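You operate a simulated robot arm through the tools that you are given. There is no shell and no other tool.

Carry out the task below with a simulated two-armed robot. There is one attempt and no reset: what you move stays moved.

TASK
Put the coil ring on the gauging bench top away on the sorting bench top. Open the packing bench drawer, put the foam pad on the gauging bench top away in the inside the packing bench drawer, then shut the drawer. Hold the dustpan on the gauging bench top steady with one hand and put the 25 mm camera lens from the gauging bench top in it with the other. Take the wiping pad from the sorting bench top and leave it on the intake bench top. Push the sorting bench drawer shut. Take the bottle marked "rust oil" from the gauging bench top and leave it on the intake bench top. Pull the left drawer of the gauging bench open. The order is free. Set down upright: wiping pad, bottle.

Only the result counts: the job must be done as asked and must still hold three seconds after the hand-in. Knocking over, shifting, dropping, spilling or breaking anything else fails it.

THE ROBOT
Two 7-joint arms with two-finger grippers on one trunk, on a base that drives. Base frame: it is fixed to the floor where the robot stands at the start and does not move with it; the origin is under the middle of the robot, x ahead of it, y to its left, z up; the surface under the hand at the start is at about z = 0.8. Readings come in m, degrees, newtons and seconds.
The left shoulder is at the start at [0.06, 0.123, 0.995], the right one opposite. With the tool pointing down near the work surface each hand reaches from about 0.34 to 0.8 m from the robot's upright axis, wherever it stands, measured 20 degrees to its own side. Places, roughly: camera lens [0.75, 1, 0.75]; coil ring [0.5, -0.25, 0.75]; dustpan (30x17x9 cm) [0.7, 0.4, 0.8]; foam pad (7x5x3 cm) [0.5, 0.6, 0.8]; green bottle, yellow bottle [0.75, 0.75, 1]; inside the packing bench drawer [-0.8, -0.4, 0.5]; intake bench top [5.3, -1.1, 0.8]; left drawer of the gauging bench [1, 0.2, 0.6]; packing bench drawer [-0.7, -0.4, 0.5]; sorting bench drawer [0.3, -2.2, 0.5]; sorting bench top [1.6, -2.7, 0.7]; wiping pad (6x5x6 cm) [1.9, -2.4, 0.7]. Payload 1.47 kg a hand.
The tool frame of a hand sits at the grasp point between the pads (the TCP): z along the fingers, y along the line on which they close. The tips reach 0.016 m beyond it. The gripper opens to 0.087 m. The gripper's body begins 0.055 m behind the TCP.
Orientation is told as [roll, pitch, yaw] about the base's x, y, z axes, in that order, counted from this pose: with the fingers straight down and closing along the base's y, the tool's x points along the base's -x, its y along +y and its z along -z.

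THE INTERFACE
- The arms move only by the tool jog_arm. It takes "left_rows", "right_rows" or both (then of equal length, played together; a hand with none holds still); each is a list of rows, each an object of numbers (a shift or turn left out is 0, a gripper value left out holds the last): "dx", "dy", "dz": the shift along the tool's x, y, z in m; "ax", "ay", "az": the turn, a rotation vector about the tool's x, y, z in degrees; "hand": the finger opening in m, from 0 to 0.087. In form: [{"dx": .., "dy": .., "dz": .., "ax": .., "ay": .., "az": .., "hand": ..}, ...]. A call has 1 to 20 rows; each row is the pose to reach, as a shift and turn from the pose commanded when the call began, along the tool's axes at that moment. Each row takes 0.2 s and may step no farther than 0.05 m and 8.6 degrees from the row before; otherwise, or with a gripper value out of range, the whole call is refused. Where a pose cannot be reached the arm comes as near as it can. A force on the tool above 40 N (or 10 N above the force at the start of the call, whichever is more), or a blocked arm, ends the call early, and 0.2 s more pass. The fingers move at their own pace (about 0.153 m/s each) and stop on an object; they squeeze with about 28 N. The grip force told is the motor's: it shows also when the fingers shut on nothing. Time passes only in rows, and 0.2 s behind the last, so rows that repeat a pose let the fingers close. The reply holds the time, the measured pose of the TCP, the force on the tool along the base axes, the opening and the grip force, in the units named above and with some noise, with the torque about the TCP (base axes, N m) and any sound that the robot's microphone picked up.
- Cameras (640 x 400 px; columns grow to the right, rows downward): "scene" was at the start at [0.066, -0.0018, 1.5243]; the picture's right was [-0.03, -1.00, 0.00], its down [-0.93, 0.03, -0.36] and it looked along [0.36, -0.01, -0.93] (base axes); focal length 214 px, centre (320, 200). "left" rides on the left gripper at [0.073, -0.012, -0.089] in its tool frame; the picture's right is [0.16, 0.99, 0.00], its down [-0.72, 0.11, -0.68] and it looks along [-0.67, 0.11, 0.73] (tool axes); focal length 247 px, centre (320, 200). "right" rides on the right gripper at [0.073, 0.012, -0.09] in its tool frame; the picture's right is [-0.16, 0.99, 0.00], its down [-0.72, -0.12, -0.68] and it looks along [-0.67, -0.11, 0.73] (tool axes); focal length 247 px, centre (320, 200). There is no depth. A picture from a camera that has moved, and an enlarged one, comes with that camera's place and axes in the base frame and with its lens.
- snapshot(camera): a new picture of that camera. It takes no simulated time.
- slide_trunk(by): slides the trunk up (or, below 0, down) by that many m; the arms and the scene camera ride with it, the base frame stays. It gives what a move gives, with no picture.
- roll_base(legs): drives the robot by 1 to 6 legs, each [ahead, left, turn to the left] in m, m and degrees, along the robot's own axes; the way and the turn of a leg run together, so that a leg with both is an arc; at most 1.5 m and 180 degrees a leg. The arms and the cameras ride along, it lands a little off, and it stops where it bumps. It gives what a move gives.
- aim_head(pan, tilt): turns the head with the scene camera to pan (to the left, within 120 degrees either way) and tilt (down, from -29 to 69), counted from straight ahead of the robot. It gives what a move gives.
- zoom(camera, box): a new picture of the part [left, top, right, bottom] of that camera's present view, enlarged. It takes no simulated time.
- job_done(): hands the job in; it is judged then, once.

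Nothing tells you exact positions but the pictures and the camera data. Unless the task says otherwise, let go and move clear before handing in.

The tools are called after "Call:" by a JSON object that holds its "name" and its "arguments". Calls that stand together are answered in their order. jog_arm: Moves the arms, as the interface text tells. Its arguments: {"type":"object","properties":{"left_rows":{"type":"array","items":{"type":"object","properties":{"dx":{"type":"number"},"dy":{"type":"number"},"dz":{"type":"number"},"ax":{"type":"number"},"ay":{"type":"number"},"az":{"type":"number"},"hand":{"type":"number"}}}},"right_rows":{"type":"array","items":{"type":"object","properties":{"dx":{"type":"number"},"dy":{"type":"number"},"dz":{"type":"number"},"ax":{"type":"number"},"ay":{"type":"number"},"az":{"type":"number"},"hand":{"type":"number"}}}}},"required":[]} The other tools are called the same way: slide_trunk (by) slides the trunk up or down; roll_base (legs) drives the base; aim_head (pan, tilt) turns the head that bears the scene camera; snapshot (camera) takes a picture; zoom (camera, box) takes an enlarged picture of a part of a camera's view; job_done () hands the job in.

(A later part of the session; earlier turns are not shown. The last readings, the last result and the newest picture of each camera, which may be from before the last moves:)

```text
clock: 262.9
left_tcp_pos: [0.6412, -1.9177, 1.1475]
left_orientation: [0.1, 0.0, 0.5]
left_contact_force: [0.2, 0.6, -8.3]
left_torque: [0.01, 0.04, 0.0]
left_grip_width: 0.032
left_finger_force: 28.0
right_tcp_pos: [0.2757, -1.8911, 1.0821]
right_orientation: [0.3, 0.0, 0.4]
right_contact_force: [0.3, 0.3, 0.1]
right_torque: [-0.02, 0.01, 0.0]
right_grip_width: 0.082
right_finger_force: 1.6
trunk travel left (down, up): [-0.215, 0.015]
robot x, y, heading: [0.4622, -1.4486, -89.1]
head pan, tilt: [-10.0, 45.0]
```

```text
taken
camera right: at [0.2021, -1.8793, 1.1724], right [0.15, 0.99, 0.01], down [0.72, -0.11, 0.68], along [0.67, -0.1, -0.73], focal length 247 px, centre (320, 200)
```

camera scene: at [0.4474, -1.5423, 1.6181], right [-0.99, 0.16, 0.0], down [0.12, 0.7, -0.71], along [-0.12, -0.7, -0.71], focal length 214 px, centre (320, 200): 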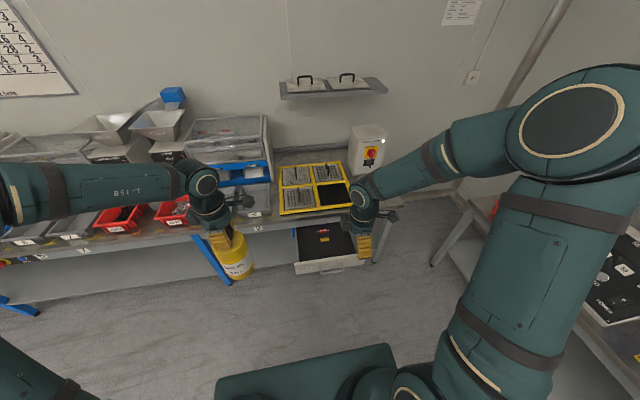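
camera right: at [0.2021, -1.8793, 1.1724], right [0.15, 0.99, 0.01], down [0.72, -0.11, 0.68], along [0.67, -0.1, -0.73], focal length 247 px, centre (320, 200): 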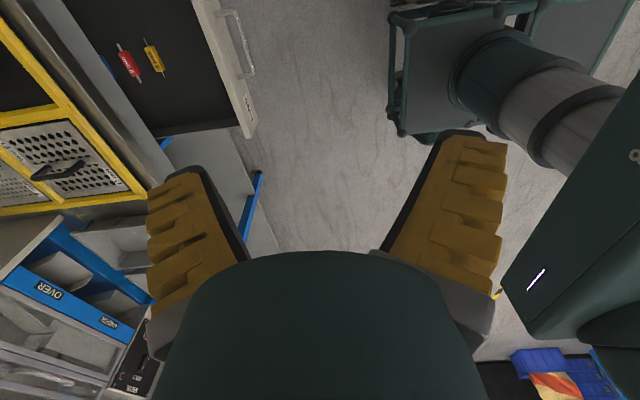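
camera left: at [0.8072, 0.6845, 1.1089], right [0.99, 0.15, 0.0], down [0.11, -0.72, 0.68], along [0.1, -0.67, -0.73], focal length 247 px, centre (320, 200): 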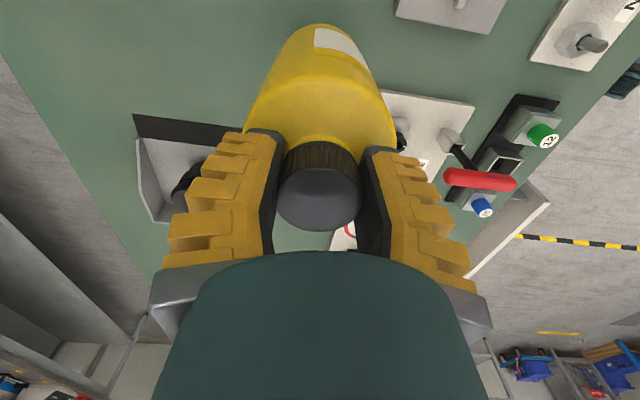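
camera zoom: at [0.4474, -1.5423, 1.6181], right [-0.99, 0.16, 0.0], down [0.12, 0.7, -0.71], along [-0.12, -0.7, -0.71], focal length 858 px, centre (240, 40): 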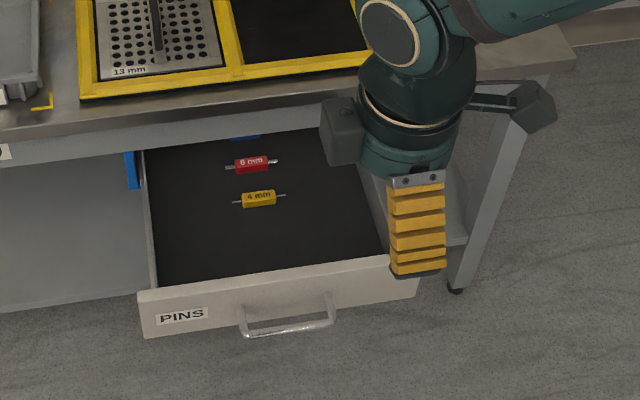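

The drawer ("PINS") is open ~17 cm; its panel front is at y≈-2.10, z 0.50–0.61, bar at z≈0.53. I lower the trunk, roll forward, and bring the closed right hand in front of the panel above the bar.

Call:
{"name": "slide_trunk", "arguments": {"by": -0.12}}

Call:
{"name": "roll_base", "arguments": {"legs": [[0.12, 0, -0.8]]}}

Call:
{"name": "snapshot", "arguments": {"camera": "scene"}}

Call:
{"name": "snapshot", "arguments": {"camera": "right"}}

```text
clock: 264.4
left_tcp_pos: [0.641, -1.9183, 1.0278]
left_orientation: [-0.1, 0.0, 0.4]
left_contact_force: [-0.2, -0.2, -6.8]
left_torque: [0.03, 0.03, -0.04]
left_grip_width: 0.0321
left_finger_force: 27.8
right_tcp_pos: [0.2763, -1.8901, 0.9624]
right_orientation: [0.3, -0.2, 0.5]
right_contact_force: [0.1, -0.1, -0.1]
right_torque: [0.0, -0.02, 0.01]
right_grip_width: 0.0818
right_finger_force: 2.0
trunk travel left (down, up): [-0.095, 0.135]
robot x, y, heading: [0.4643, -1.4464, -89.4]
head pan, tilt: [-10.0, 45.0]
```

```text
clock: 265.6
left_tcp_pos: [0.635, -2.0413, 1.0271]
left_orientation: [0.0, 0.0, -0.3]
left_contact_force: [-0.2, 0.4, -8.1]
left_torque: [0.0, 0.01, -0.02]
left_grip_width: 0.0324
left_finger_force: 28.4
right_tcp_pos: [0.271, -2.0083, 0.9616]
right_orientation: [0.4, -0.1, -0.2]
right_contact_force: [0.2, -0.9, -0.4]
right_torque: [0.03, 0.0, 0.03]
right_grip_width: 0.0818
right_finger_force: 1.3
trunk travel left (down, up): [-0.095, 0.135]
robot x, y, heading: [0.4609, -1.5688, -90.3]
head pan, tilt: [-10.0, 45.0]
```

```text
taken
camera scene: at [0.4465, -1.6631, 1.498], right [-0.98, 0.18, 0.0], down [0.12, 0.7, -0.71], along [-0.13, -0.69, -0.71], focal length 214 px, centre (320, 200)
```

scene: 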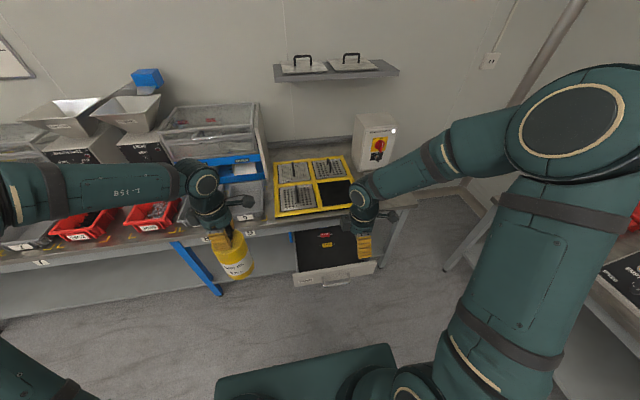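

```text
taken
camera right: at [0.1967, -1.9961, 1.0518], right [0.16, 0.99, 0.01], down [0.72, -0.12, 0.68], along [0.67, -0.11, -0.73], focal length 247 px, centre (320, 200)
```

right: 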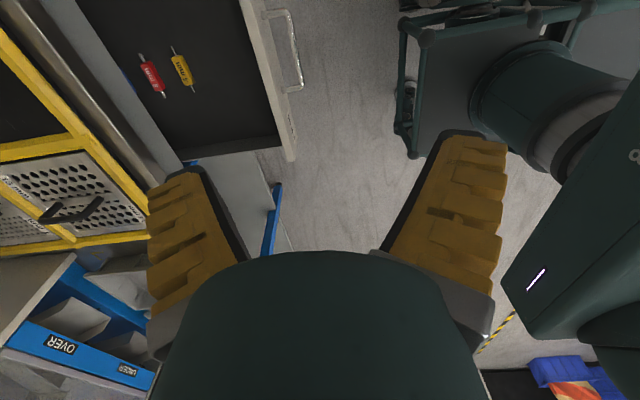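

Call:
{"name": "jog_arm", "arguments": {"right_rows": [{"dx": -0.0027, "dy": 0.001, "dz": 0.04, "ax": 5.56, "hand": 0.0}, {"dx": -0.0054, "dy": 0.002, "dz": 0.08, "ax": 11.1}, {"dx": -0.008, "dy": 0.003, "dz": 0.12, "ax": 16.7}, {"dx": -0.0107, "dy": 0.004, "dz": 0.16, "ax": 22.2}, {"dx": -0.0133, "dy": 0.005, "dz": 0.2, "ax": 27.8}, {"dx": -0.016, "dy": 0.006, "dz": 0.24, "ax": 33.3}, {"dx": -0.0187, "dy": 0.007, "dz": 0.28, "ax": 38.9}, {"dx": -0.0213, "dy": 0.008, "dz": 0.32, "ax": 44.4}, {"dx": -0.024, "dy": 0.008, "dz": 0.36, "ax": 50}]}}

Call:
{"name": "snapshot", "arguments": {"camera": "right"}}

Call:
{"name": "zoom", "arguments": {"camera": "scene", "box": [250, 190, 430, 302]}}

```text
clock: 267.6
left_tcp_pos: [0.636, -2.0398, 1.0272]
left_orientation: [0.0, 0.0, -0.2]
left_contact_force: [0.7, -0.3, -8.7]
left_torque: [0.01, 0.05, 0.01]
left_grip_width: 0.0323
left_finger_force: 27.8
right_tcp_pos: [0.2947, -1.9974, 0.6024]
right_orientation: [-49.7, 0.1, -0.1]
right_contact_force: [-0.1, -0.1, -0.1]
right_torque: [0.02, 0.0, -0.04]
right_grip_width: 0.0005
right_finger_force: 28.0
trunk travel left (down, up): [-0.095, 0.135]
robot x, y, heading: [0.459, -1.5715, -90.4]
head pan, tilt: [-10.0, 45.0]
```

```text
taken
camera right: at [0.2217, -1.9206, 0.6508], right [0.16, 0.64, -0.75], down [0.73, 0.44, 0.53], along [0.67, -0.63, -0.39], focal length 247 px, centre (320, 200)
```

right: 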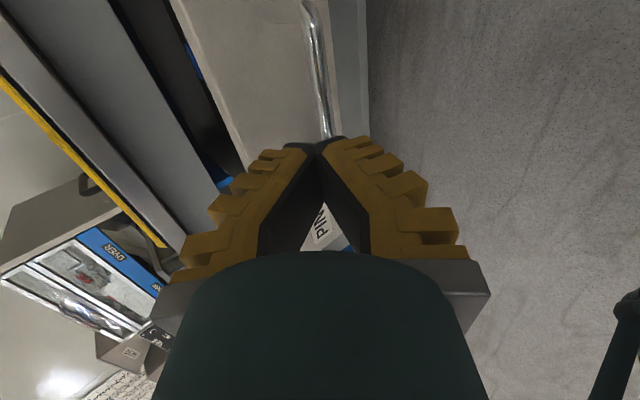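

```text
3.56 times, centred on (340, 246) of scene
camera zoom: at [0.4465, -1.6615, 1.4981], right [-0.98, 0.18, 0.0], down [0.12, 0.7, -0.71], along [-0.13, -0.7, -0.71], focal length 763 px, centre (249, 36)
```

zoom: 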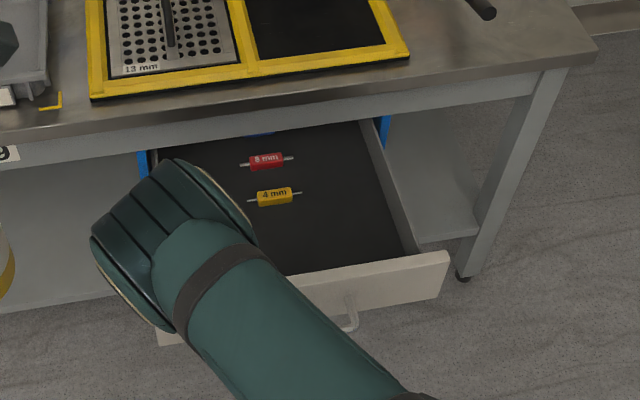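

The tips are aligned about 1.5 cm below the panel's top edge, clear of the bar. I push the drawer in steadily.

Call:
{"name": "jog_arm", "arguments": {"right_rows": [{"dz": 0.0294, "dy": -0.0118}, {"dz": 0.0523, "dy": -0.0312}, {"dz": 0.0752, "dy": -0.0506}, {"dz": 0.0942, "dy": -0.0668}, {"dz": 0.1095, "dy": -0.0797}, {"dz": 0.1248, "dy": -0.0927}, {"dz": 0.14, "dy": -0.1056}, {"dz": 0.1553, "dy": -0.1186}, {"dz": 0.1705, "dy": -0.1315}, {"dz": 0.1858, "dy": -0.1444}]}}

Call:
{"name": "snapshot", "arguments": {"camera": "right"}}

Call:
{"name": "zoom", "arguments": {"camera": "scene", "box": [250, 190, 430, 302]}}

```text
clock: 269.8
left_tcp_pos: [0.6358, -2.0405, 1.0292]
left_orientation: [0.1, 0.0, -0.3]
left_contact_force: [0.4, 0.2, -8.3]
left_torque: [-0.03, 0.02, 0.02]
left_grip_width: 0.0325
left_finger_force: 28.4
right_tcp_pos: [0.2928, -2.2345, 0.5938]
right_orientation: [-49.7, -0.1, -0.4]
right_contact_force: [-0.7, 0.9, -0.2]
right_torque: [-0.03, -0.03, 0.02]
right_grip_width: 0.0
right_finger_force: 27.7
trunk travel left (down, up): [-0.095, 0.135]
robot x, y, heading: [0.4613, -1.5717, -90.3]
head pan, tilt: [-10.0, 45.0]
```

```text
taken
camera right: at [0.2205, -2.1562, 0.642], right [0.16, 0.64, -0.75], down [0.73, 0.44, 0.53], along [0.67, -0.63, -0.39], focal length 247 px, centre (320, 200)
```

right: 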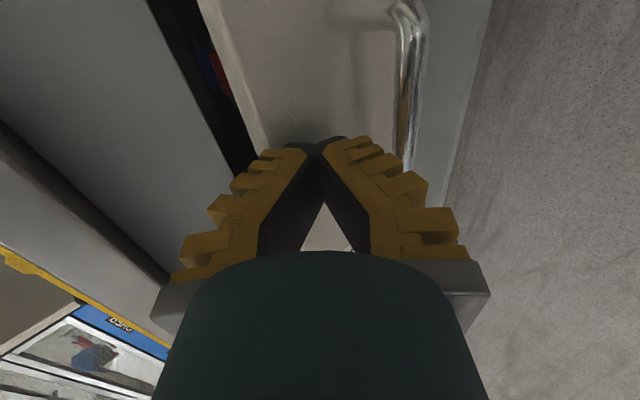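

```text
3.56 times, centred on (340, 246) of scene
camera zoom: at [0.4464, -1.6617, 1.4981], right [-0.98, 0.18, 0.0], down [0.12, 0.7, -0.71], along [-0.13, -0.7, -0.71], focal length 763 px, centre (249, 36)
```

zoom: 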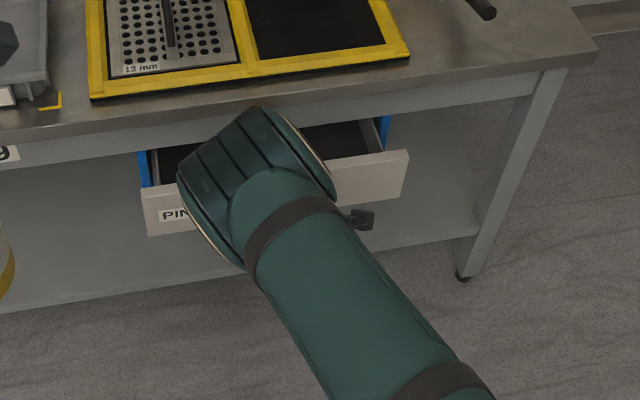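

Call:
{"name": "jog_arm", "arguments": {"right_rows": [{"dz": 0.0076, "dy": -0.0065}, {"dz": 0.0153, "dy": -0.0129}, {"dz": 0.0229, "dy": -0.0194}, {"dz": 0.0305, "dy": -0.0259}, {"dz": 0.0382, "dy": -0.0324}, {"dz": 0.0458, "dy": -0.0388}, {"dz": 0.0534, "dy": -0.0453}, {"dz": 0.061, "dy": -0.0518}]}}

Call:
{"name": "snapshot", "arguments": {"camera": "right"}}

Call:
{"name": "zoom", "arguments": {"camera": "scene", "box": [250, 190, 430, 302]}}

```text
clock: 271.7
left_tcp_pos: [0.6351, -2.0364, 1.0292]
left_orientation: [0.1, 0.0, -0.3]
left_contact_force: [-1.2, -0.4, -8.6]
left_torque: [0.02, -0.02, -0.02]
left_grip_width: 0.0323
left_finger_force: 27.9
right_tcp_pos: [0.2937, -2.3058, 0.5893]
right_orientation: [-49.1, 0.2, -0.3]
right_contact_force: [1.8, 20.7, 15.4]
right_torque: [-0.58, -0.07, 0.13]
right_grip_width: 0.0002
right_finger_force: 27.1
trunk travel left (down, up): [-0.095, 0.135]
robot x, y, heading: [0.4585, -1.5662, -90.3]
head pan, tilt: [-10.0, 45.0]
stopped in row 8 (right hand): the force on the tool passed its limit at 44 N (the readings are from after the stop); the commanded pose is now the measured one
```

```text
taken
camera right: at [0.2205, -2.2291, 0.6394], right [0.16, 0.65, -0.75], down [0.73, 0.43, 0.53], along [0.67, -0.63, -0.4], focal length 247 px, centre (320, 200)
```

right: 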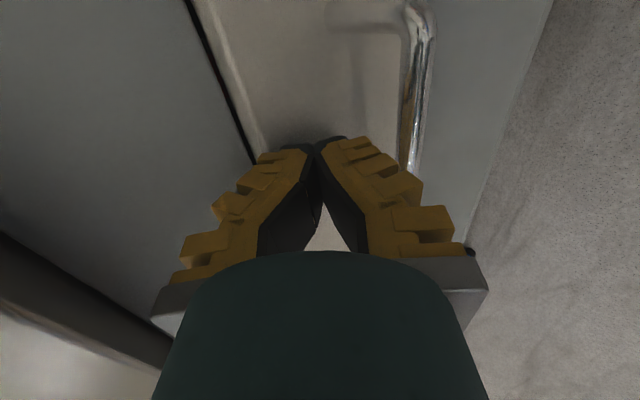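

```text
3.56 times, centred on (340, 246) of scene
camera zoom: at [0.4473, -1.6571, 1.4985], right [-0.98, 0.18, 0.0], down [0.12, 0.69, -0.71], along [-0.13, -0.7, -0.71], focal length 763 px, centre (249, 36)
```

zoom: 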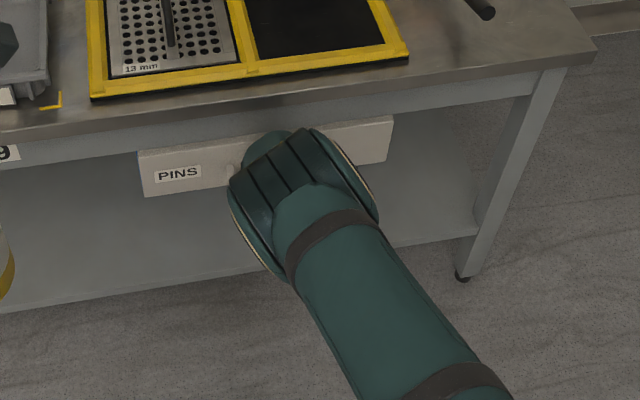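

The push met firm resistance with the panel now under the bench edge. I back the hand off and inspect how far it closed.

Call:
{"name": "jog_arm", "arguments": {"right_rows": [{"dz": -0.0254, "dy": 0.0216}, {"dz": -0.0509, "dy": 0.0431}, {"dz": -0.0763, "dy": 0.0647}, {"dz": -0.1, "dy": 0.085}]}}

Call:
{"name": "snapshot", "arguments": {"camera": "right"}}

Call:
{"name": "zoom", "arguments": {"camera": "scene", "box": [250, 190, 430, 302]}}

```text
clock: 272.7
left_tcp_pos: [0.6365, -2.0402, 1.0292]
left_orientation: [0.1, 0.0, -0.2]
left_contact_force: [0.2, -0.4, -7.9]
left_torque: [-0.01, 0.02, -0.06]
left_grip_width: 0.0324
left_finger_force: 28.2
right_tcp_pos: [0.2939, -2.1759, 0.5886]
right_orientation: [-48.9, 0.1, -0.3]
right_contact_force: [-0.1, 0.0, -0.2]
right_torque: [-0.05, -0.02, 0.02]
right_grip_width: 0.0
right_finger_force: 28.4
trunk travel left (down, up): [-0.095, 0.135]
robot x, y, heading: [0.4618, -1.5681, -90.2]
head pan, tilt: [-10.0, 45.0]
```

```text
taken
camera right: at [0.2208, -2.0995, 0.6385], right [0.16, 0.65, -0.75], down [0.73, 0.43, 0.53], along [0.67, -0.63, -0.4], focal length 247 px, centre (320, 200)
```

right: 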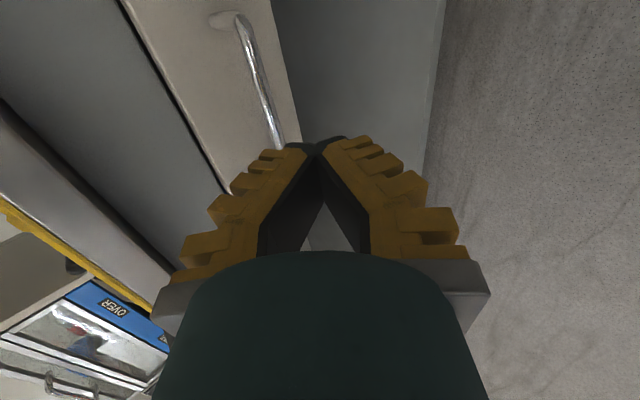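

```text
3.56 times, centred on (340, 246) of scene
camera zoom: at [0.4468, -1.6605, 1.4981], right [-0.98, 0.18, 0.0], down [0.12, 0.7, -0.71], along [-0.13, -0.7, -0.71], focal length 763 px, centre (249, 36)
```

zoom: 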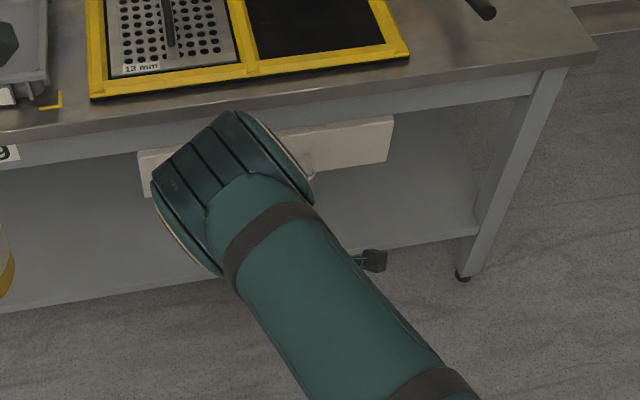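

Call:
{"name": "jog_arm", "arguments": {"right_rows": [{"dx": 0.0022, "dy": -0.0214, "dz": -0.0363, "ax": -5.44}, {"dx": 0.0044, "dy": -0.0428, "dz": -0.0727, "ax": -10.9}, {"dx": 0.0067, "dy": -0.0642, "dz": -0.109, "ax": -16.3}, {"dx": 0.0089, "dy": -0.0856, "dz": -0.1453, "ax": -21.8}, {"dx": 0.011, "dy": -0.107, "dz": -0.1817, "ax": -27.2}, {"dx": 0.0133, "dy": -0.1284, "dz": -0.218, "ax": -32.7}, {"dx": 0.0156, "dy": -0.1498, "dz": -0.2543, "ax": -38.1}, {"dx": 0.0178, "dy": -0.1712, "dz": -0.2907, "ax": -43.6}, {"dx": 0.02, "dy": -0.1926, "dz": -0.327, "ax": -49, "hand": 0.08}]}}

Call:
{"name": "zoom", "arguments": {"camera": "scene", "box": [250, 190, 430, 302]}}

Call:
{"name": "snapshot", "arguments": {"camera": "right"}}

```text
clock: 274.7
left_tcp_pos: [0.6344, -2.0381, 1.0286]
left_orientation: [0.1, 0.0, -0.2]
left_contact_force: [0.3, -0.4, -7.5]
left_torque: [0.03, -0.01, 0.0]
left_grip_width: 0.0323
left_finger_force: 27.4
right_tcp_pos: [0.275, -2.0556, 0.95]
right_orientation: [0.0, -0.1, -0.3]
right_contact_force: [0.0, -0.2, 0.3]
right_torque: [-0.02, 0.01, 0.0]
right_grip_width: 0.082
right_finger_force: 1.2
trunk travel left (down, up): [-0.095, 0.135]
robot x, y, heading: [0.457, -1.5691, -89.9]
head pan, tilt: [-10.0, 45.0]
```

```text
3.56 times, centred on (340, 246) of scene
camera zoom: at [0.4466, -1.6599, 1.4982], right [-0.98, 0.18, 0.0], down [0.12, 0.7, -0.71], along [-0.13, -0.7, -0.71], focal length 763 px, centre (249, 36)
```

zoom: 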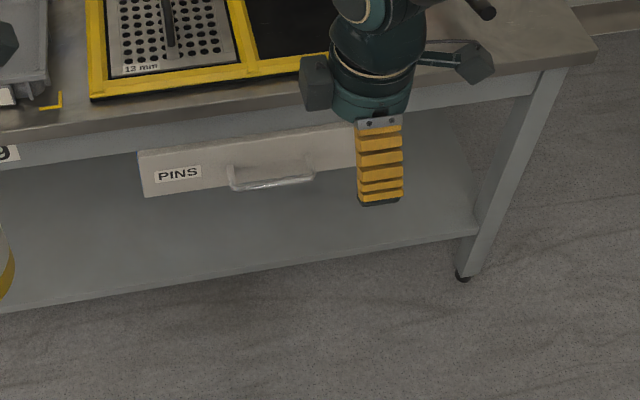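

```text
taken
camera right: at [0.2015, -2.0421, 1.0393], right [0.16, 0.99, 0.0], down [0.72, -0.12, 0.68], along [0.67, -0.11, -0.73], focal length 247 px, centre (320, 200)
```

right: 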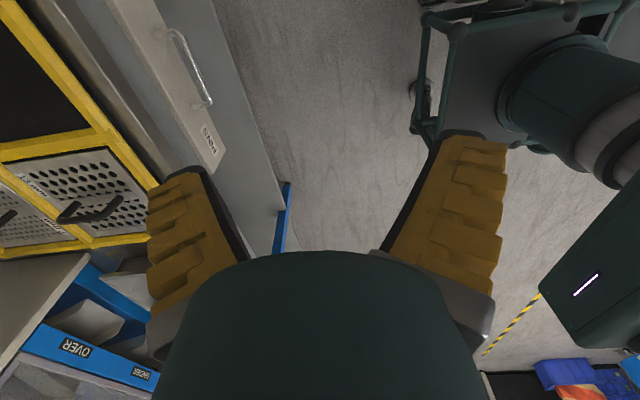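

Call:
{"name": "zoom", "arguments": {"camera": "right", "box": [50, 0, 290, 170]}}

Call:
{"name": "zoom", "arguments": {"camera": "scene", "box": [280, 215, 370, 255]}}

```text
2.35 times, centred on (170, 85) of right
camera zoom: at [0.2015, -2.0421, 1.0393], right [0.16, 0.99, 0.0], down [0.72, -0.12, 0.68], along [0.67, -0.11, -0.73], focal length 581 px, centre (673, 471)
```

zoom: 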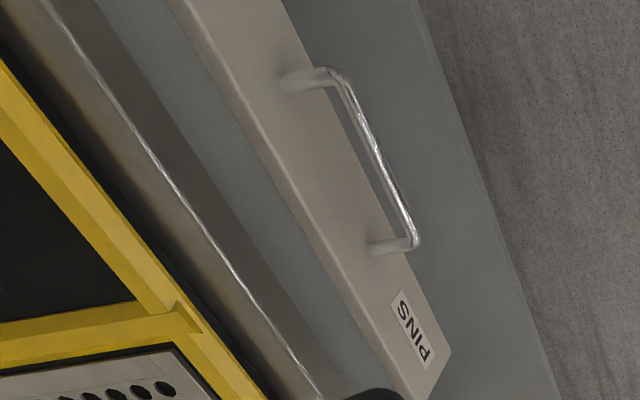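

```text
7.11 times, centred on (325, 235) of scene
camera zoom: at [0.4466, -1.6599, 1.4982], right [-0.98, 0.18, 0.0], down [0.12, 0.7, -0.71], along [-0.13, -0.7, -0.71], focal length 1525 px, centre (284, -49)
```

zoom: 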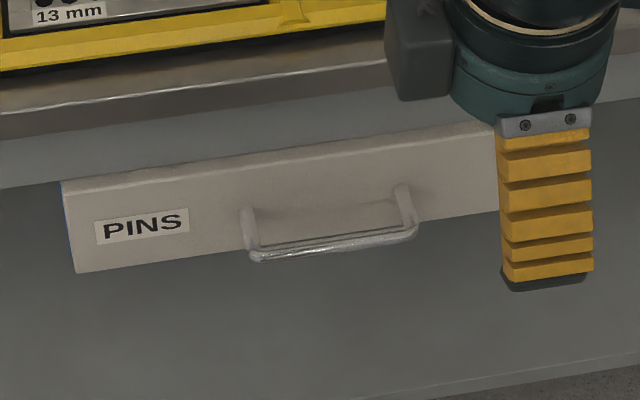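

The panel sits tight under the beam, but to be sure the gripper body did not stop against the beam, I give a second, more horizontal push from closer in.

Call:
{"name": "roll_base", "arguments": {"legs": [[0.1, 0, 0]]}}

Call:
{"name": "jog_arm", "arguments": {"right_rows": [{"dx": -0.002, "dy": -0.002, "dz": 0.0365, "ax": 7.5, "hand": 0.0}, {"dx": -0.004, "dy": -0.004, "dz": 0.073, "ax": 15}, {"dx": -0.006, "dy": -0.006, "dz": 0.1095, "ax": 22.5}, {"dx": -0.008, "dy": -0.008, "dz": 0.146, "ax": 30}, {"dx": -0.01, "dy": -0.01, "dz": 0.1825, "ax": 37.5}, {"dx": -0.012, "dy": -0.012, "dz": 0.219, "ax": 45}, {"dx": -0.014, "dy": -0.014, "dz": 0.2555, "ax": 52.5}, {"dx": -0.016, "dy": -0.016, "dz": 0.292, "ax": 60}, {"dx": -0.018, "dy": -0.018, "dz": 0.3285, "ax": 67.5}, {"dx": -0.02, "dy": -0.02, "dz": 0.365, "ax": 75}]}}

Call:
{"name": "snapshot", "arguments": {"camera": "right"}}

```text
clock: 275.9
left_tcp_pos: [0.6353, -2.1389, 1.0281]
left_orientation: [0.3, 0.0, -0.4]
left_contact_force: [-0.3, -1.0, -8.2]
left_torque: [0.0, 0.03, 0.04]
left_grip_width: 0.032
left_finger_force: 28.3
right_tcp_pos: [0.2745, -2.1551, 0.9486]
right_orientation: [0.1, 0.1, -0.2]
right_contact_force: [0.9, 0.0, -0.7]
right_torque: [0.02, -0.01, -0.01]
right_grip_width: 0.0816
right_finger_force: 1.0
trunk travel left (down, up): [-0.095, 0.135]
robot x, y, heading: [0.4612, -1.6693, -90.3]
head pan, tilt: [-10.0, 45.0]
```

```text
clock: 278.1
left_tcp_pos: [0.6359, -2.1372, 1.0279]
left_orientation: [0.1, 0.1, -0.3]
left_contact_force: [0.5, -0.1, -7.7]
left_torque: [0.02, 0.04, -0.04]
left_grip_width: 0.0323
left_finger_force: 28.2
right_tcp_pos: [0.2943, -2.1749, 0.5837]
right_orientation: [-75.2, 0.0, -0.3]
right_contact_force: [-0.3, -1.0, -0.3]
right_torque: [0.0, 0.01, 0.02]
right_grip_width: 0.0
right_finger_force: 27.9
trunk travel left (down, up): [-0.095, 0.135]
robot x, y, heading: [0.4599, -1.6668, -90.0]
head pan, tilt: [-10.0, 45.0]
```

```text
taken
camera right: at [0.221, -2.0845, 0.5949], right [0.16, 0.25, -0.95], down [0.73, 0.62, 0.29], along [0.67, -0.74, -0.08], focal length 247 px, centre (320, 200)
```

right: 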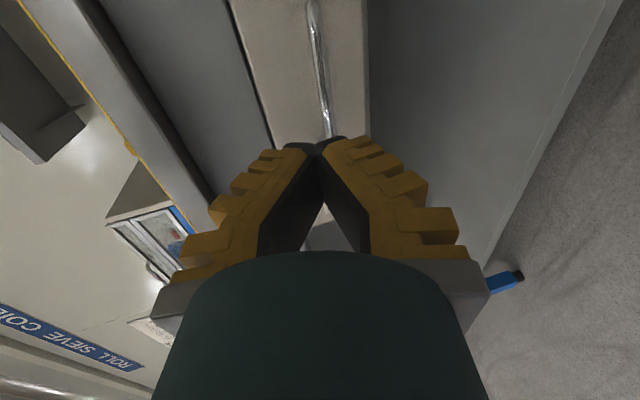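

Call:
{"name": "jog_arm", "arguments": {"right_rows": [{"dz": 0.029, "dy": -0.0078}, {"dz": 0.058, "dy": -0.0155}, {"dz": 0.0869, "dy": -0.0233}, {"dz": 0.1063, "dy": -0.0285}, {"dz": 0.1159, "dy": -0.0311}, {"dz": 0.1256, "dy": -0.0337}, {"dz": 0.1352, "dy": -0.0363}, {"dz": 0.1449, "dy": -0.0389}, {"dz": 0.1546, "dy": -0.0414}]}}

Call:
{"name": "snapshot", "arguments": {"camera": "right"}}

```text
clock: 279.8
left_tcp_pos: [0.6357, -2.1344, 1.0291]
left_orientation: [0.1, 0.0, -0.3]
left_contact_force: [-0.1, -0.3, -7.5]
left_torque: [0.01, 0.05, 0.01]
left_grip_width: 0.0323
left_finger_force: 28.2
right_tcp_pos: [0.2941, -2.3121, 0.5834]
right_orientation: [-74.6, 0.1, -0.3]
right_contact_force: [1.3, 19.4, 19.2]
right_torque: [0.57, -0.06, 0.15]
right_grip_width: 0.0059
right_finger_force: 27.2
trunk travel left (down, up): [-0.095, 0.135]
robot x, y, heading: [0.459, -1.6684, -90.3]
head pan, tilt: [-10.0, 45.0]
stopped in row 8 (right hand): the force on the tool passed its limit at 53 N (the readings are from after the stop); the commanded pose is now the measured one
```

```text
taken
camera right: at [0.2211, -2.2208, 0.595], right [0.16, 0.26, -0.95], down [0.73, 0.62, 0.29], along [0.67, -0.74, -0.09], focal length 247 px, centre (320, 200)
```

right: 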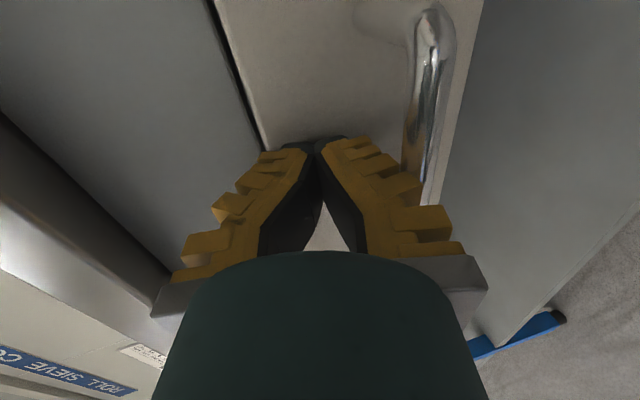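

The drawer is at its stop (53 N). I retract the hand and then go for the wiping pad.

Call:
{"name": "jog_arm", "arguments": {"right_rows": [{"dz": -0.0337, "dy": 0.0093}, {"dz": -0.0675, "dy": 0.0186}, {"dz": -0.0964, "dy": 0.0266}, {"dz": -0.1119, "dy": -0.007, "ax": -7.46}, {"dz": -0.1274, "dy": -0.0406, "ax": -14.9}, {"dz": -0.1429, "dy": -0.0742, "ax": -22.4}, {"dz": -0.1584, "dy": -0.1078, "ax": -29.8}, {"dz": -0.1739, "dy": -0.1414, "ax": -37.3}, {"dz": -0.1894, "dy": -0.175, "ax": -44.8}, {"dz": -0.2049, "dy": -0.2086, "ax": -52.2}, {"dz": -0.2204, "dy": -0.2422, "ax": -59.7}, {"dz": -0.2359, "dy": -0.2758, "ax": -67.1}, {"dz": -0.2514, "dy": -0.3094, "ax": -74.6, "hand": 0.08}]}}

Call:
{"name": "zoom", "arguments": {"camera": "scene", "box": [250, 190, 430, 302]}}

```text
clock: 282.6
left_tcp_pos: [0.6357, -2.1362, 1.0293]
left_orientation: [0.1, -0.1, -0.4]
left_contact_force: [0.2, -0.2, -8.2]
left_torque: [-0.01, 0.0, -0.02]
left_grip_width: 0.0324
left_finger_force: 27.9
right_tcp_pos: [0.2959, -2.1544, 0.9471]
right_orientation: [0.1, 0.0, -0.3]
right_contact_force: [-0.8, -0.4, -0.1]
right_torque: [-0.04, -0.03, 0.0]
right_grip_width: 0.0817
right_finger_force: 0.1
trunk travel left (down, up): [-0.095, 0.135]
robot x, y, heading: [0.4614, -1.6676, -89.9]
head pan, tilt: [-10.0, 45.0]
```

```text
3.56 times, centred on (340, 246) of scene
camera zoom: at [0.4464, -1.7583, 1.4981], right [-0.98, 0.18, 0.0], down [0.12, 0.7, -0.71], along [-0.12, -0.7, -0.71], focal length 763 px, centre (249, 36)
```

zoom: 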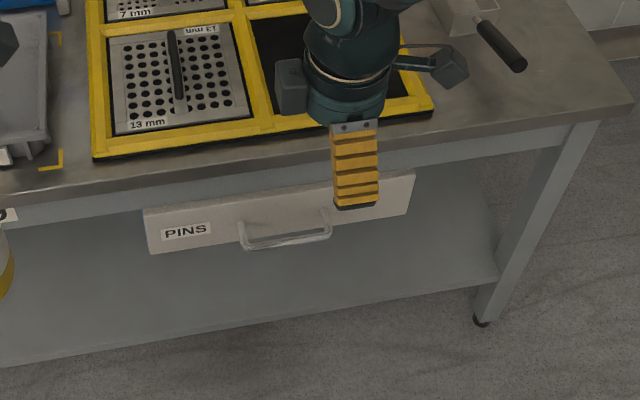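

The drawer is shut. I raise the trunk again and drive to the wiping pad.

Call:
{"name": "slide_trunk", "arguments": {"by": 0.12}}

Call:
{"name": "roll_base", "arguments": {"legs": [[-0.15, 0, 0], [0, 0.8, 0], [0, 0.78, 0], [0.12, 0, 0]]}}

Call:
{"name": "snapshot", "arguments": {"camera": "scene"}}

Call:
{"name": "snapshot", "arguments": {"camera": "right"}}

```text
clock: 284.1
left_tcp_pos: [0.6359, -2.1373, 1.1471]
left_orientation: [0.1, 0.0, -0.3]
left_contact_force: [-0.9, 0.6, -8.2]
left_torque: [-0.03, 0.02, -0.01]
left_grip_width: 0.0322
left_finger_force: 28.2
right_tcp_pos: [0.2956, -2.1553, 1.0663]
right_orientation: [0.2, 0.0, -0.3]
right_contact_force: [0.6, -0.2, 0.1]
right_torque: [-0.01, 0.02, -0.02]
right_grip_width: 0.0818
right_finger_force: 1.2
trunk travel left (down, up): [-0.215, 0.015]
robot x, y, heading: [0.4601, -1.6683, -90.3]
head pan, tilt: [-10.0, 45.0]
```

```text
clock: 300.2
left_tcp_pos: [2.2265, -2.1055, 1.1472]
left_orientation: [0.3, 0.1, 0.0]
left_contact_force: [0.0, -0.4, -8.5]
left_torque: [0.01, 0.04, 0.02]
left_grip_width: 0.0324
left_finger_force: 28.5
right_tcp_pos: [1.8841, -2.1235, 1.0661]
right_orientation: [0.2, 0.0, 0.0]
right_contact_force: [-0.2, 0.6, -0.2]
right_torque: [-0.01, -0.04, 0.01]
right_grip_width: 0.0817
right_finger_force: 0.8
trunk travel left (down, up): [-0.215, 0.015]
robot x, y, heading: [2.0484, -1.637, -89.9]
head pan, tilt: [-10.0, 45.0]
```

```text
taken
camera scene: at [2.0337, -1.7276, 1.6181], right [-0.99, 0.17, 0.0], down [0.12, 0.7, -0.71], along [-0.12, -0.7, -0.71], focal length 214 px, centre (320, 200)
```

scene: 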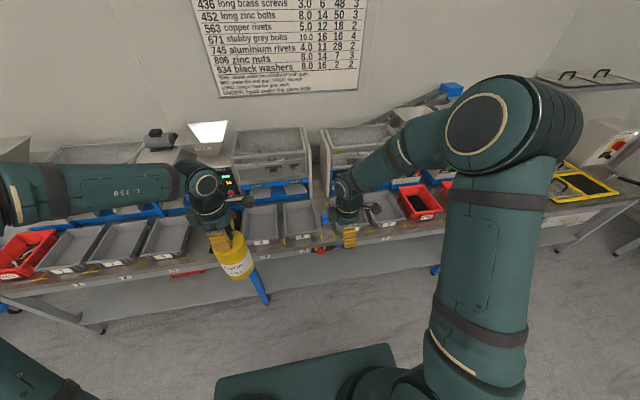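

```text
taken
camera right: at [1.8113, -2.1117, 1.1556], right [0.16, 0.99, 0.0], down [0.72, -0.12, 0.68], along [0.67, -0.11, -0.73], focal length 247 px, centre (320, 200)
```

right: 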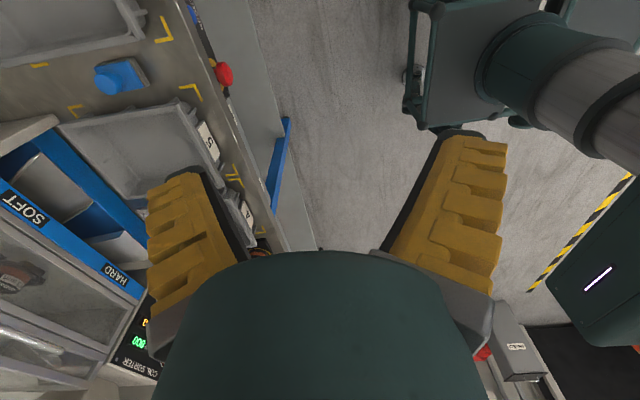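

The pad's knob is at about (1.876, -2.43). I roll forward and bring the right hand over it.

Call:
{"name": "roll_base", "arguments": {"legs": [[0.14, 0, 0]]}}

Call:
{"name": "jog_arm", "arguments": {"right_rows": [{"dx": 0.001, "dy": -0.03, "dz": 0.03}, {"dx": 0.003, "dy": -0.06, "dz": 0.06}, {"dx": 0.005, "dy": -0.09, "dz": 0.09}, {"dx": 0.007, "dy": -0.12, "dz": 0.12}, {"dx": 0.008, "dy": -0.15, "dz": 0.14}]}}

Call:
{"name": "snapshot", "arguments": {"camera": "right"}}

Call:
{"name": "zoom", "arguments": {"camera": "scene", "box": [280, 160, 440, 260]}}

```text
clock: 301.5
left_tcp_pos: [2.2252, -2.243, 1.1467]
left_orientation: [0.2, 0.0, 0.1]
left_contact_force: [0.8, -0.5, -8.4]
left_torque: [-0.01, 0.06, 0.02]
left_grip_width: 0.0321
left_finger_force: 28.2
right_tcp_pos: [1.8846, -2.2625, 1.0664]
right_orientation: [0.2, 0.0, 0.0]
right_contact_force: [1.2, 0.5, -0.6]
right_torque: [0.02, -0.01, -0.02]
right_grip_width: 0.0818
right_finger_force: 1.1
trunk travel left (down, up): [-0.215, 0.015]
robot x, y, heading: [2.0483, -1.7736, -89.8]
head pan, tilt: [-10.0, 45.0]
```

```text
clock: 302.7
left_tcp_pos: [2.2252, -2.2444, 1.1477]
left_orientation: [0.1, 0.0, 0.0]
left_contact_force: [-0.7, 0.3, -7.7]
left_torque: [-0.02, 0.03, 0.01]
left_grip_width: 0.0322
left_finger_force: 27.6
right_tcp_pos: [1.8762, -2.4125, 0.925]
right_orientation: [0.2, 0.0, 0.0]
right_contact_force: [-0.2, -0.2, -0.6]
right_torque: [0.01, -0.04, 0.01]
right_grip_width: 0.0817
right_finger_force: 0.9
trunk travel left (down, up): [-0.215, 0.015]
robot x, y, heading: [2.046, -1.771, -90.3]
head pan, tilt: [-10.0, 45.0]
```

```text
taken
camera right: at [1.8033, -2.4003, 1.0147], right [0.16, 0.99, 0.0], down [0.72, -0.12, 0.68], along [0.67, -0.11, -0.73], focal length 247 px, centre (320, 200)
```

right: 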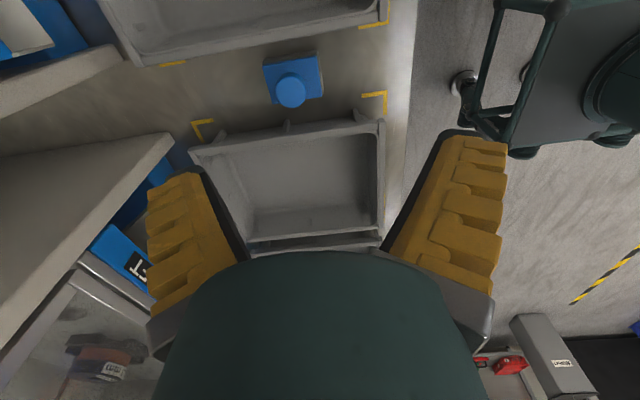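

```text
4.00 times, centred on (360, 210) of scene
camera zoom: at [2.034, -1.8658, 1.618], right [-0.99, 0.17, 0.0], down [0.12, 0.7, -0.71], along [-0.12, -0.7, -0.71], focal length 858 px, centre (160, 160)
```

zoom: 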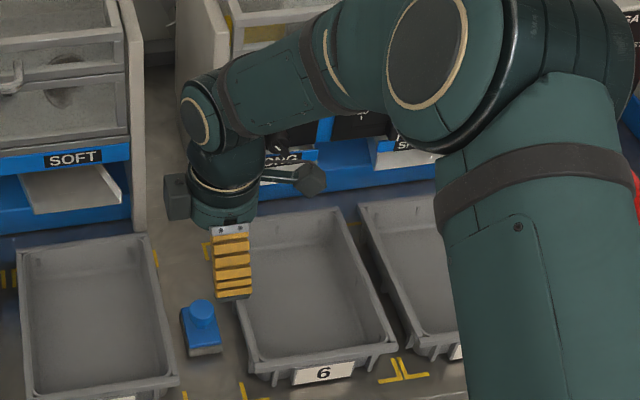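

Call:
{"name": "jog_arm", "arguments": {"right_rows": [{"dx": -0.002, "dy": -0.014, "dz": 0.03, "hand": 0.06}, {"dx": -0.005, "dy": -0.0275, "dz": 0.06}, {"dx": -0.005, "dy": -0.0275, "dz": 0.085}]}}

Call:
{"name": "snapshot", "arguments": {"camera": "right"}}

Call:
{"name": "zoom", "arguments": {"camera": "right", "box": [240, 60, 400, 180]}}

Call:
{"name": "zoom", "arguments": {"camera": "scene", "box": [300, 190, 380, 260]}}

```text
clock: 303.5
left_tcp_pos: [2.2252, -2.2411, 1.1479]
left_orientation: [0.2, 0.0, 0.0]
left_contact_force: [-0.1, -0.9, -7.6]
left_torque: [-0.01, 0.01, 0.05]
left_grip_width: 0.0322
left_finger_force: 28.5
right_tcp_pos: [1.8812, -2.4383, 0.8414]
right_orientation: [0.1, 0.0, 0.0]
right_contact_force: [-0.5, 0.1, 0.3]
right_torque: [0.01, 0.04, -0.02]
right_grip_width: 0.0646
right_finger_force: 3.0
trunk travel left (down, up): [-0.215, 0.015]
robot x, y, heading: [2.0461, -1.7717, -89.8]
head pan, tilt: [-10.0, 45.0]
```

```text
taken
camera right: at [1.8079, -2.4265, 0.9307], right [0.16, 0.99, 0.0], down [0.72, -0.12, 0.68], along [0.67, -0.11, -0.73], focal length 247 px, centre (320, 200)
```

right: 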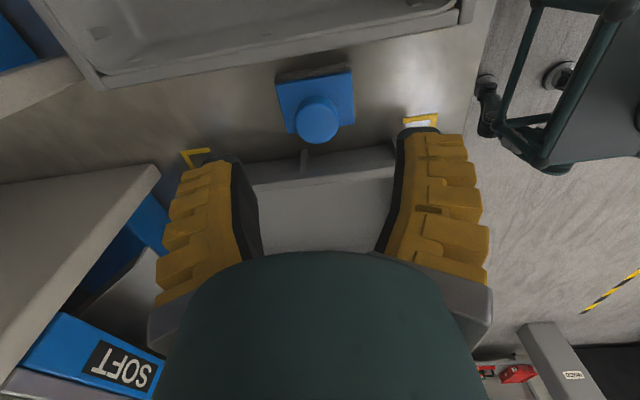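

```text
3.33 times, centred on (320, 120) of right
camera zoom: at [1.8079, -2.4265, 0.9307], right [0.16, 0.99, 0.0], down [0.72, -0.12, 0.68], along [0.67, -0.11, -0.73], focal length 823 px, centre (320, 467)
```

zoom: 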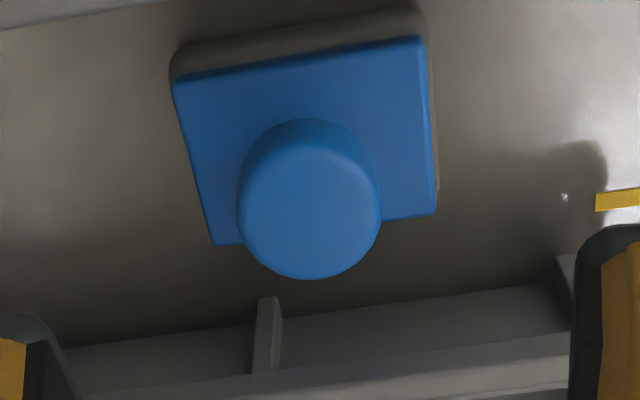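

```text
5.71 times, centred on (340, 225) of scene
camera zoom: at [2.0338, -1.8655, 1.6181], right [-0.99, 0.17, 0.0], down [0.12, 0.7, -0.71], along [-0.12, -0.7, -0.71], focal length 1226 px, centre (206, 57)
```

zoom: 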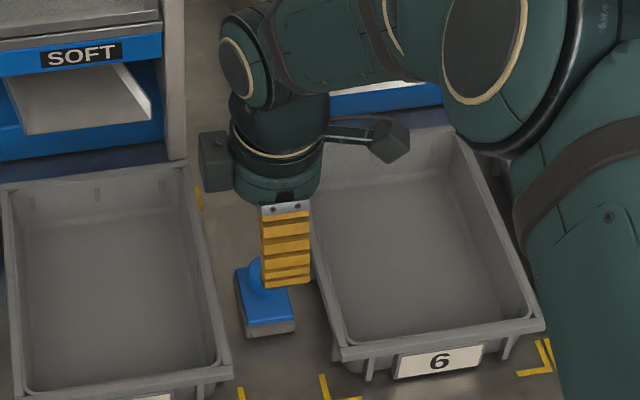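

The knob is centred at about (1.877, -2.440), top ~0.785. I lower the fingers around it and close.

Call:
{"name": "jog_arm", "arguments": {"right_rows": [{"dx": 0.004, "dy": -0.0015, "dz": 0.025}, {"dx": 0.004, "dy": -0.0015, "dz": 0.045}, {"dx": 0.004, "dy": -0.0015, "dz": 0.058}, {"dx": 0.004, "dy": -0.0015, "dz": 0.064}]}}

Call:
{"name": "snapshot", "arguments": {"camera": "right"}}

Call:
{"name": "zoom", "arguments": {"camera": "scene", "box": [300, 190, 380, 260]}}

```text
clock: 304.5
left_tcp_pos: [2.2252, -2.2428, 1.148]
left_orientation: [0.2, 0.0, -0.1]
left_contact_force: [0.4, -0.8, -8.3]
left_torque: [0.01, 0.03, 0.0]
left_grip_width: 0.0324
left_finger_force: 28.2
right_tcp_pos: [1.8772, -2.4394, 0.7766]
right_orientation: [0.2, 0.1, 0.0]
right_contact_force: [0.1, -0.7, -0.2]
right_torque: [-0.01, 0.01, 0.01]
right_grip_width: 0.0646
right_finger_force: 3.0
trunk travel left (down, up): [-0.215, 0.015]
robot x, y, heading: [2.0497, -1.7765, -90.0]
head pan, tilt: [-10.0, 45.0]
```

```text
taken
camera right: at [1.8044, -2.4273, 0.8658], right [0.16, 0.99, 0.0], down [0.72, -0.12, 0.68], along [0.67, -0.11, -0.73], focal length 247 px, centre (320, 200)
```

right: 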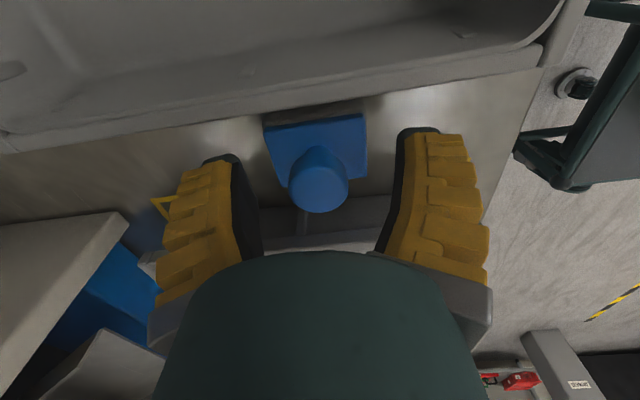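

```text
5.71 times, centred on (340, 225) of scene
camera zoom: at [2.0341, -1.8649, 1.6181], right [-0.99, 0.17, 0.0], down [0.12, 0.7, -0.71], along [-0.12, -0.7, -0.71], focal length 1226 px, centre (206, 57)
```

zoom: 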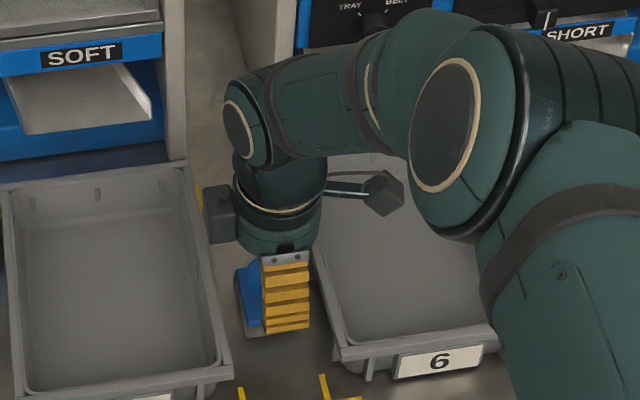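

Call:
{"name": "jog_arm", "arguments": {"right_rows": [{"dz": 0.004}, {"dz": 0.008}, {"dz": 0.008, "hand": 0.0}, {"dz": 0.008, "hand": 0.0}, {"dz": 0.008, "hand": 0.0}]}}

Call:
{"name": "snapshot", "arguments": {"camera": "right"}}

```text
clock: 305.7
left_tcp_pos: [2.2261, -2.2418, 1.149]
left_orientation: [0.1, 0.0, 0.0]
left_contact_force: [-0.3, 1.0, -8.2]
left_torque: [-0.01, 0.04, -0.01]
left_grip_width: 0.0324
left_finger_force: 27.9
right_tcp_pos: [1.8784, -2.44, 0.77]
right_orientation: [-0.1, 0.0, 0.0]
right_contact_force: [0.3, -3.4, 7.4]
right_torque: [-0.02, -0.23, -0.05]
right_grip_width: 0.0227
right_finger_force: 28.2
trunk travel left (down, up): [-0.215, 0.015]
robot x, y, heading: [2.0509, -1.7783, -89.9]
head pan, tilt: [-10.0, 45.0]
```

```text
taken
camera right: at [1.8045, -2.4279, 0.8591], right [0.16, 0.99, 0.0], down [0.72, -0.12, 0.68], along [0.67, -0.11, -0.73], focal length 247 px, centre (320, 200)
```

right: 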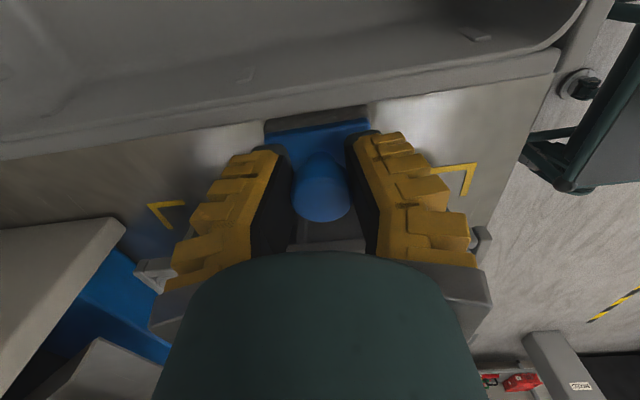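

The knob is gripped. I lift carefully.

Call:
{"name": "jog_arm", "arguments": {"right_rows": [{"dz": -0.01}, {"dz": -0.025}, {"dz": -0.045}, {"dz": -0.07}, {"dz": -0.1}, {"dz": -0.13}]}}

Call:
{"name": "snapshot", "arguments": {"camera": "right"}}

Call:
{"name": "snapshot", "arguments": {"camera": "scene"}}

```text
clock: 307.1
left_tcp_pos: [2.2255, -2.2413, 1.148]
left_orientation: [0.2, 0.0, 0.0]
left_contact_force: [0.4, 0.5, -8.5]
left_torque: [0.01, 0.01, 0.0]
left_grip_width: 0.0323
left_finger_force: 28.8
right_tcp_pos: [1.8772, -2.44, 0.8996]
right_orientation: [0.2, -0.1, 0.0]
right_contact_force: [0.3, 0.2, -0.5]
right_torque: [-0.01, 0.03, -0.02]
right_grip_width: 0.0182
right_finger_force: 27.6
trunk travel left (down, up): [-0.215, 0.015]
robot x, y, heading: [2.0504, -1.7755, -90.0]
head pan, tilt: [-10.0, 45.0]
```

```text
taken
camera right: at [1.8045, -2.4277, 0.9885], right [0.16, 0.99, 0.0], down [0.72, -0.12, 0.68], along [0.67, -0.11, -0.73], focal length 247 px, centre (320, 200)
```

right: 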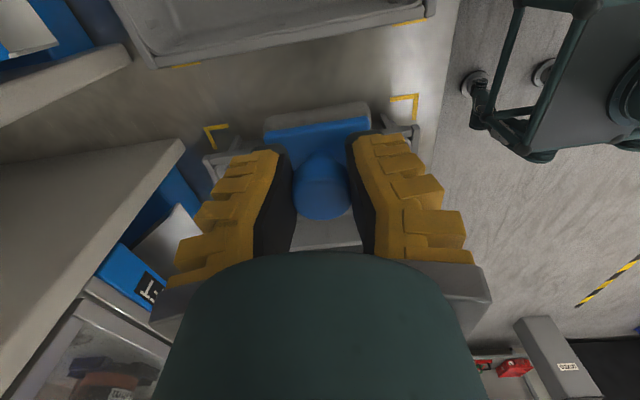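

```text
taken
camera scene: at [2.0342, -1.8643, 1.6182], right [-0.99, 0.17, 0.0], down [0.12, 0.7, -0.71], along [-0.12, -0.7, -0.71], focal length 214 px, centre (320, 200)
```

scene: 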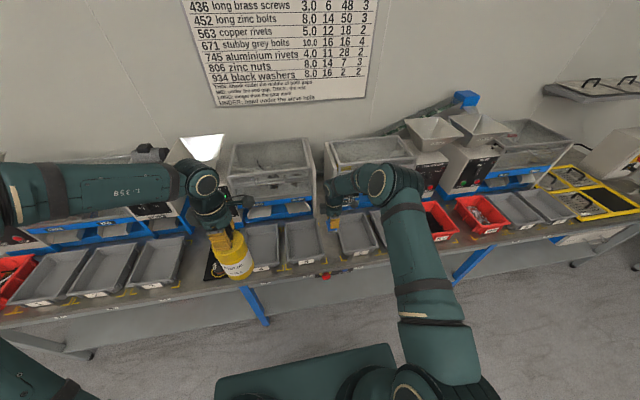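

The pad hangs upright from its knob. I retract, back away, and turn toward the intake bench.

Call:
{"name": "jog_arm", "arguments": {"right_rows": [{"dy": 0.03, "dz": -0.03}, {"dy": 0.06, "dz": -0.06}, {"dy": 0.1, "dz": -0.08}, {"dy": 0.14, "dz": -0.1}, {"dy": 0.18, "dz": -0.12}]}}

Call:
{"name": "roll_base", "arguments": {"legs": [[-0.5, 0, 0], [0, 0, 90]]}}

Call:
{"name": "aim_head", "arguments": {"pan": 0, "tilt": 20}}

Call:
{"name": "snapshot", "arguments": {"camera": "scene"}}

```text
clock: 308.3
left_tcp_pos: [2.2249, -2.241, 1.1488]
left_orientation: [0.2, 0.1, 0.0]
left_contact_force: [0.1, 0.3, -7.0]
left_torque: [-0.03, 0.01, -0.01]
left_grip_width: 0.0323
left_finger_force: 27.8
right_tcp_pos: [1.8789, -2.2601, 1.0198]
right_orientation: [0.0, 0.1, 0.1]
right_contact_force: [0.1, 0.9, -1.3]
right_torque: [-0.04, -0.02, 0.0]
right_grip_width: 0.018
right_finger_force: 27.8
trunk travel left (down, up): [-0.215, 0.015]
robot x, y, heading: [2.0497, -1.778, -89.8]
head pan, tilt: [-10.0, 45.0]
```

```text
clock: 315.1
left_tcp_pos: [2.5198, -1.1074, 1.1477]
left_orientation: [0.1, -0.1, 89.1]
left_contact_force: [0.8, 0.6, -8.4]
left_torque: [-0.07, -0.02, -0.01]
left_grip_width: 0.0322
left_finger_force: 28.4
right_tcp_pos: [2.5342, -1.4538, 1.0195]
right_orientation: [0.2, 0.1, 89.1]
right_contact_force: [0.0, 0.2, -0.9]
right_torque: [0.02, -0.03, 0.01]
right_grip_width: 0.0174
right_finger_force: 28.4
trunk travel left (down, up): [-0.215, 0.015]
robot x, y, heading: [2.0508, -1.2782, -0.8]
head pan, tilt: [-10.0, 45.0]
```

```text
clock: 316.0
left_tcp_pos: [2.5193, -1.1067, 1.1489]
left_orientation: [0.2, 0.1, 89.1]
left_contact_force: [-0.8, -0.2, -8.4]
left_torque: [0.0, -0.02, -0.01]
left_grip_width: 0.0322
left_finger_force: 28.3
right_tcp_pos: [2.5326, -1.4548, 1.019]
right_orientation: [0.2, 0.1, 89.1]
right_contact_force: [-0.9, -0.1, -0.6]
right_torque: [-0.02, -0.02, 0.01]
right_grip_width: 0.0173
right_finger_force: 28.2
trunk travel left (down, up): [-0.215, 0.015]
robot x, y, heading: [2.044, -1.2766, -0.7]
head pan, tilt: [0.0, 20.0]
```

```text
taken
camera scene: at [2.1518, -1.2789, 1.6567], right [-0.01, -1.0, 0.0], down [-0.34, 0.0, -0.94], along [0.94, -0.01, -0.34], focal length 214 px, centre (320, 200)
```

scene: 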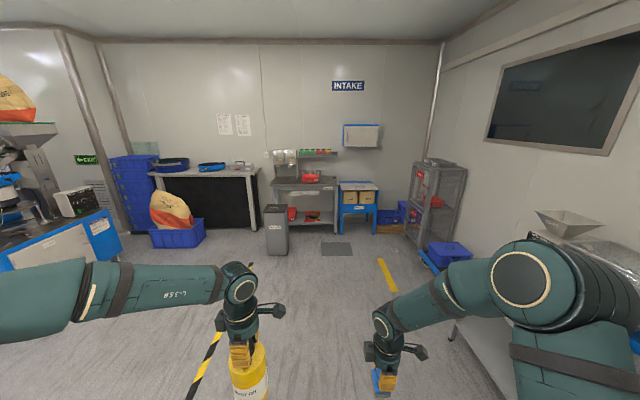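

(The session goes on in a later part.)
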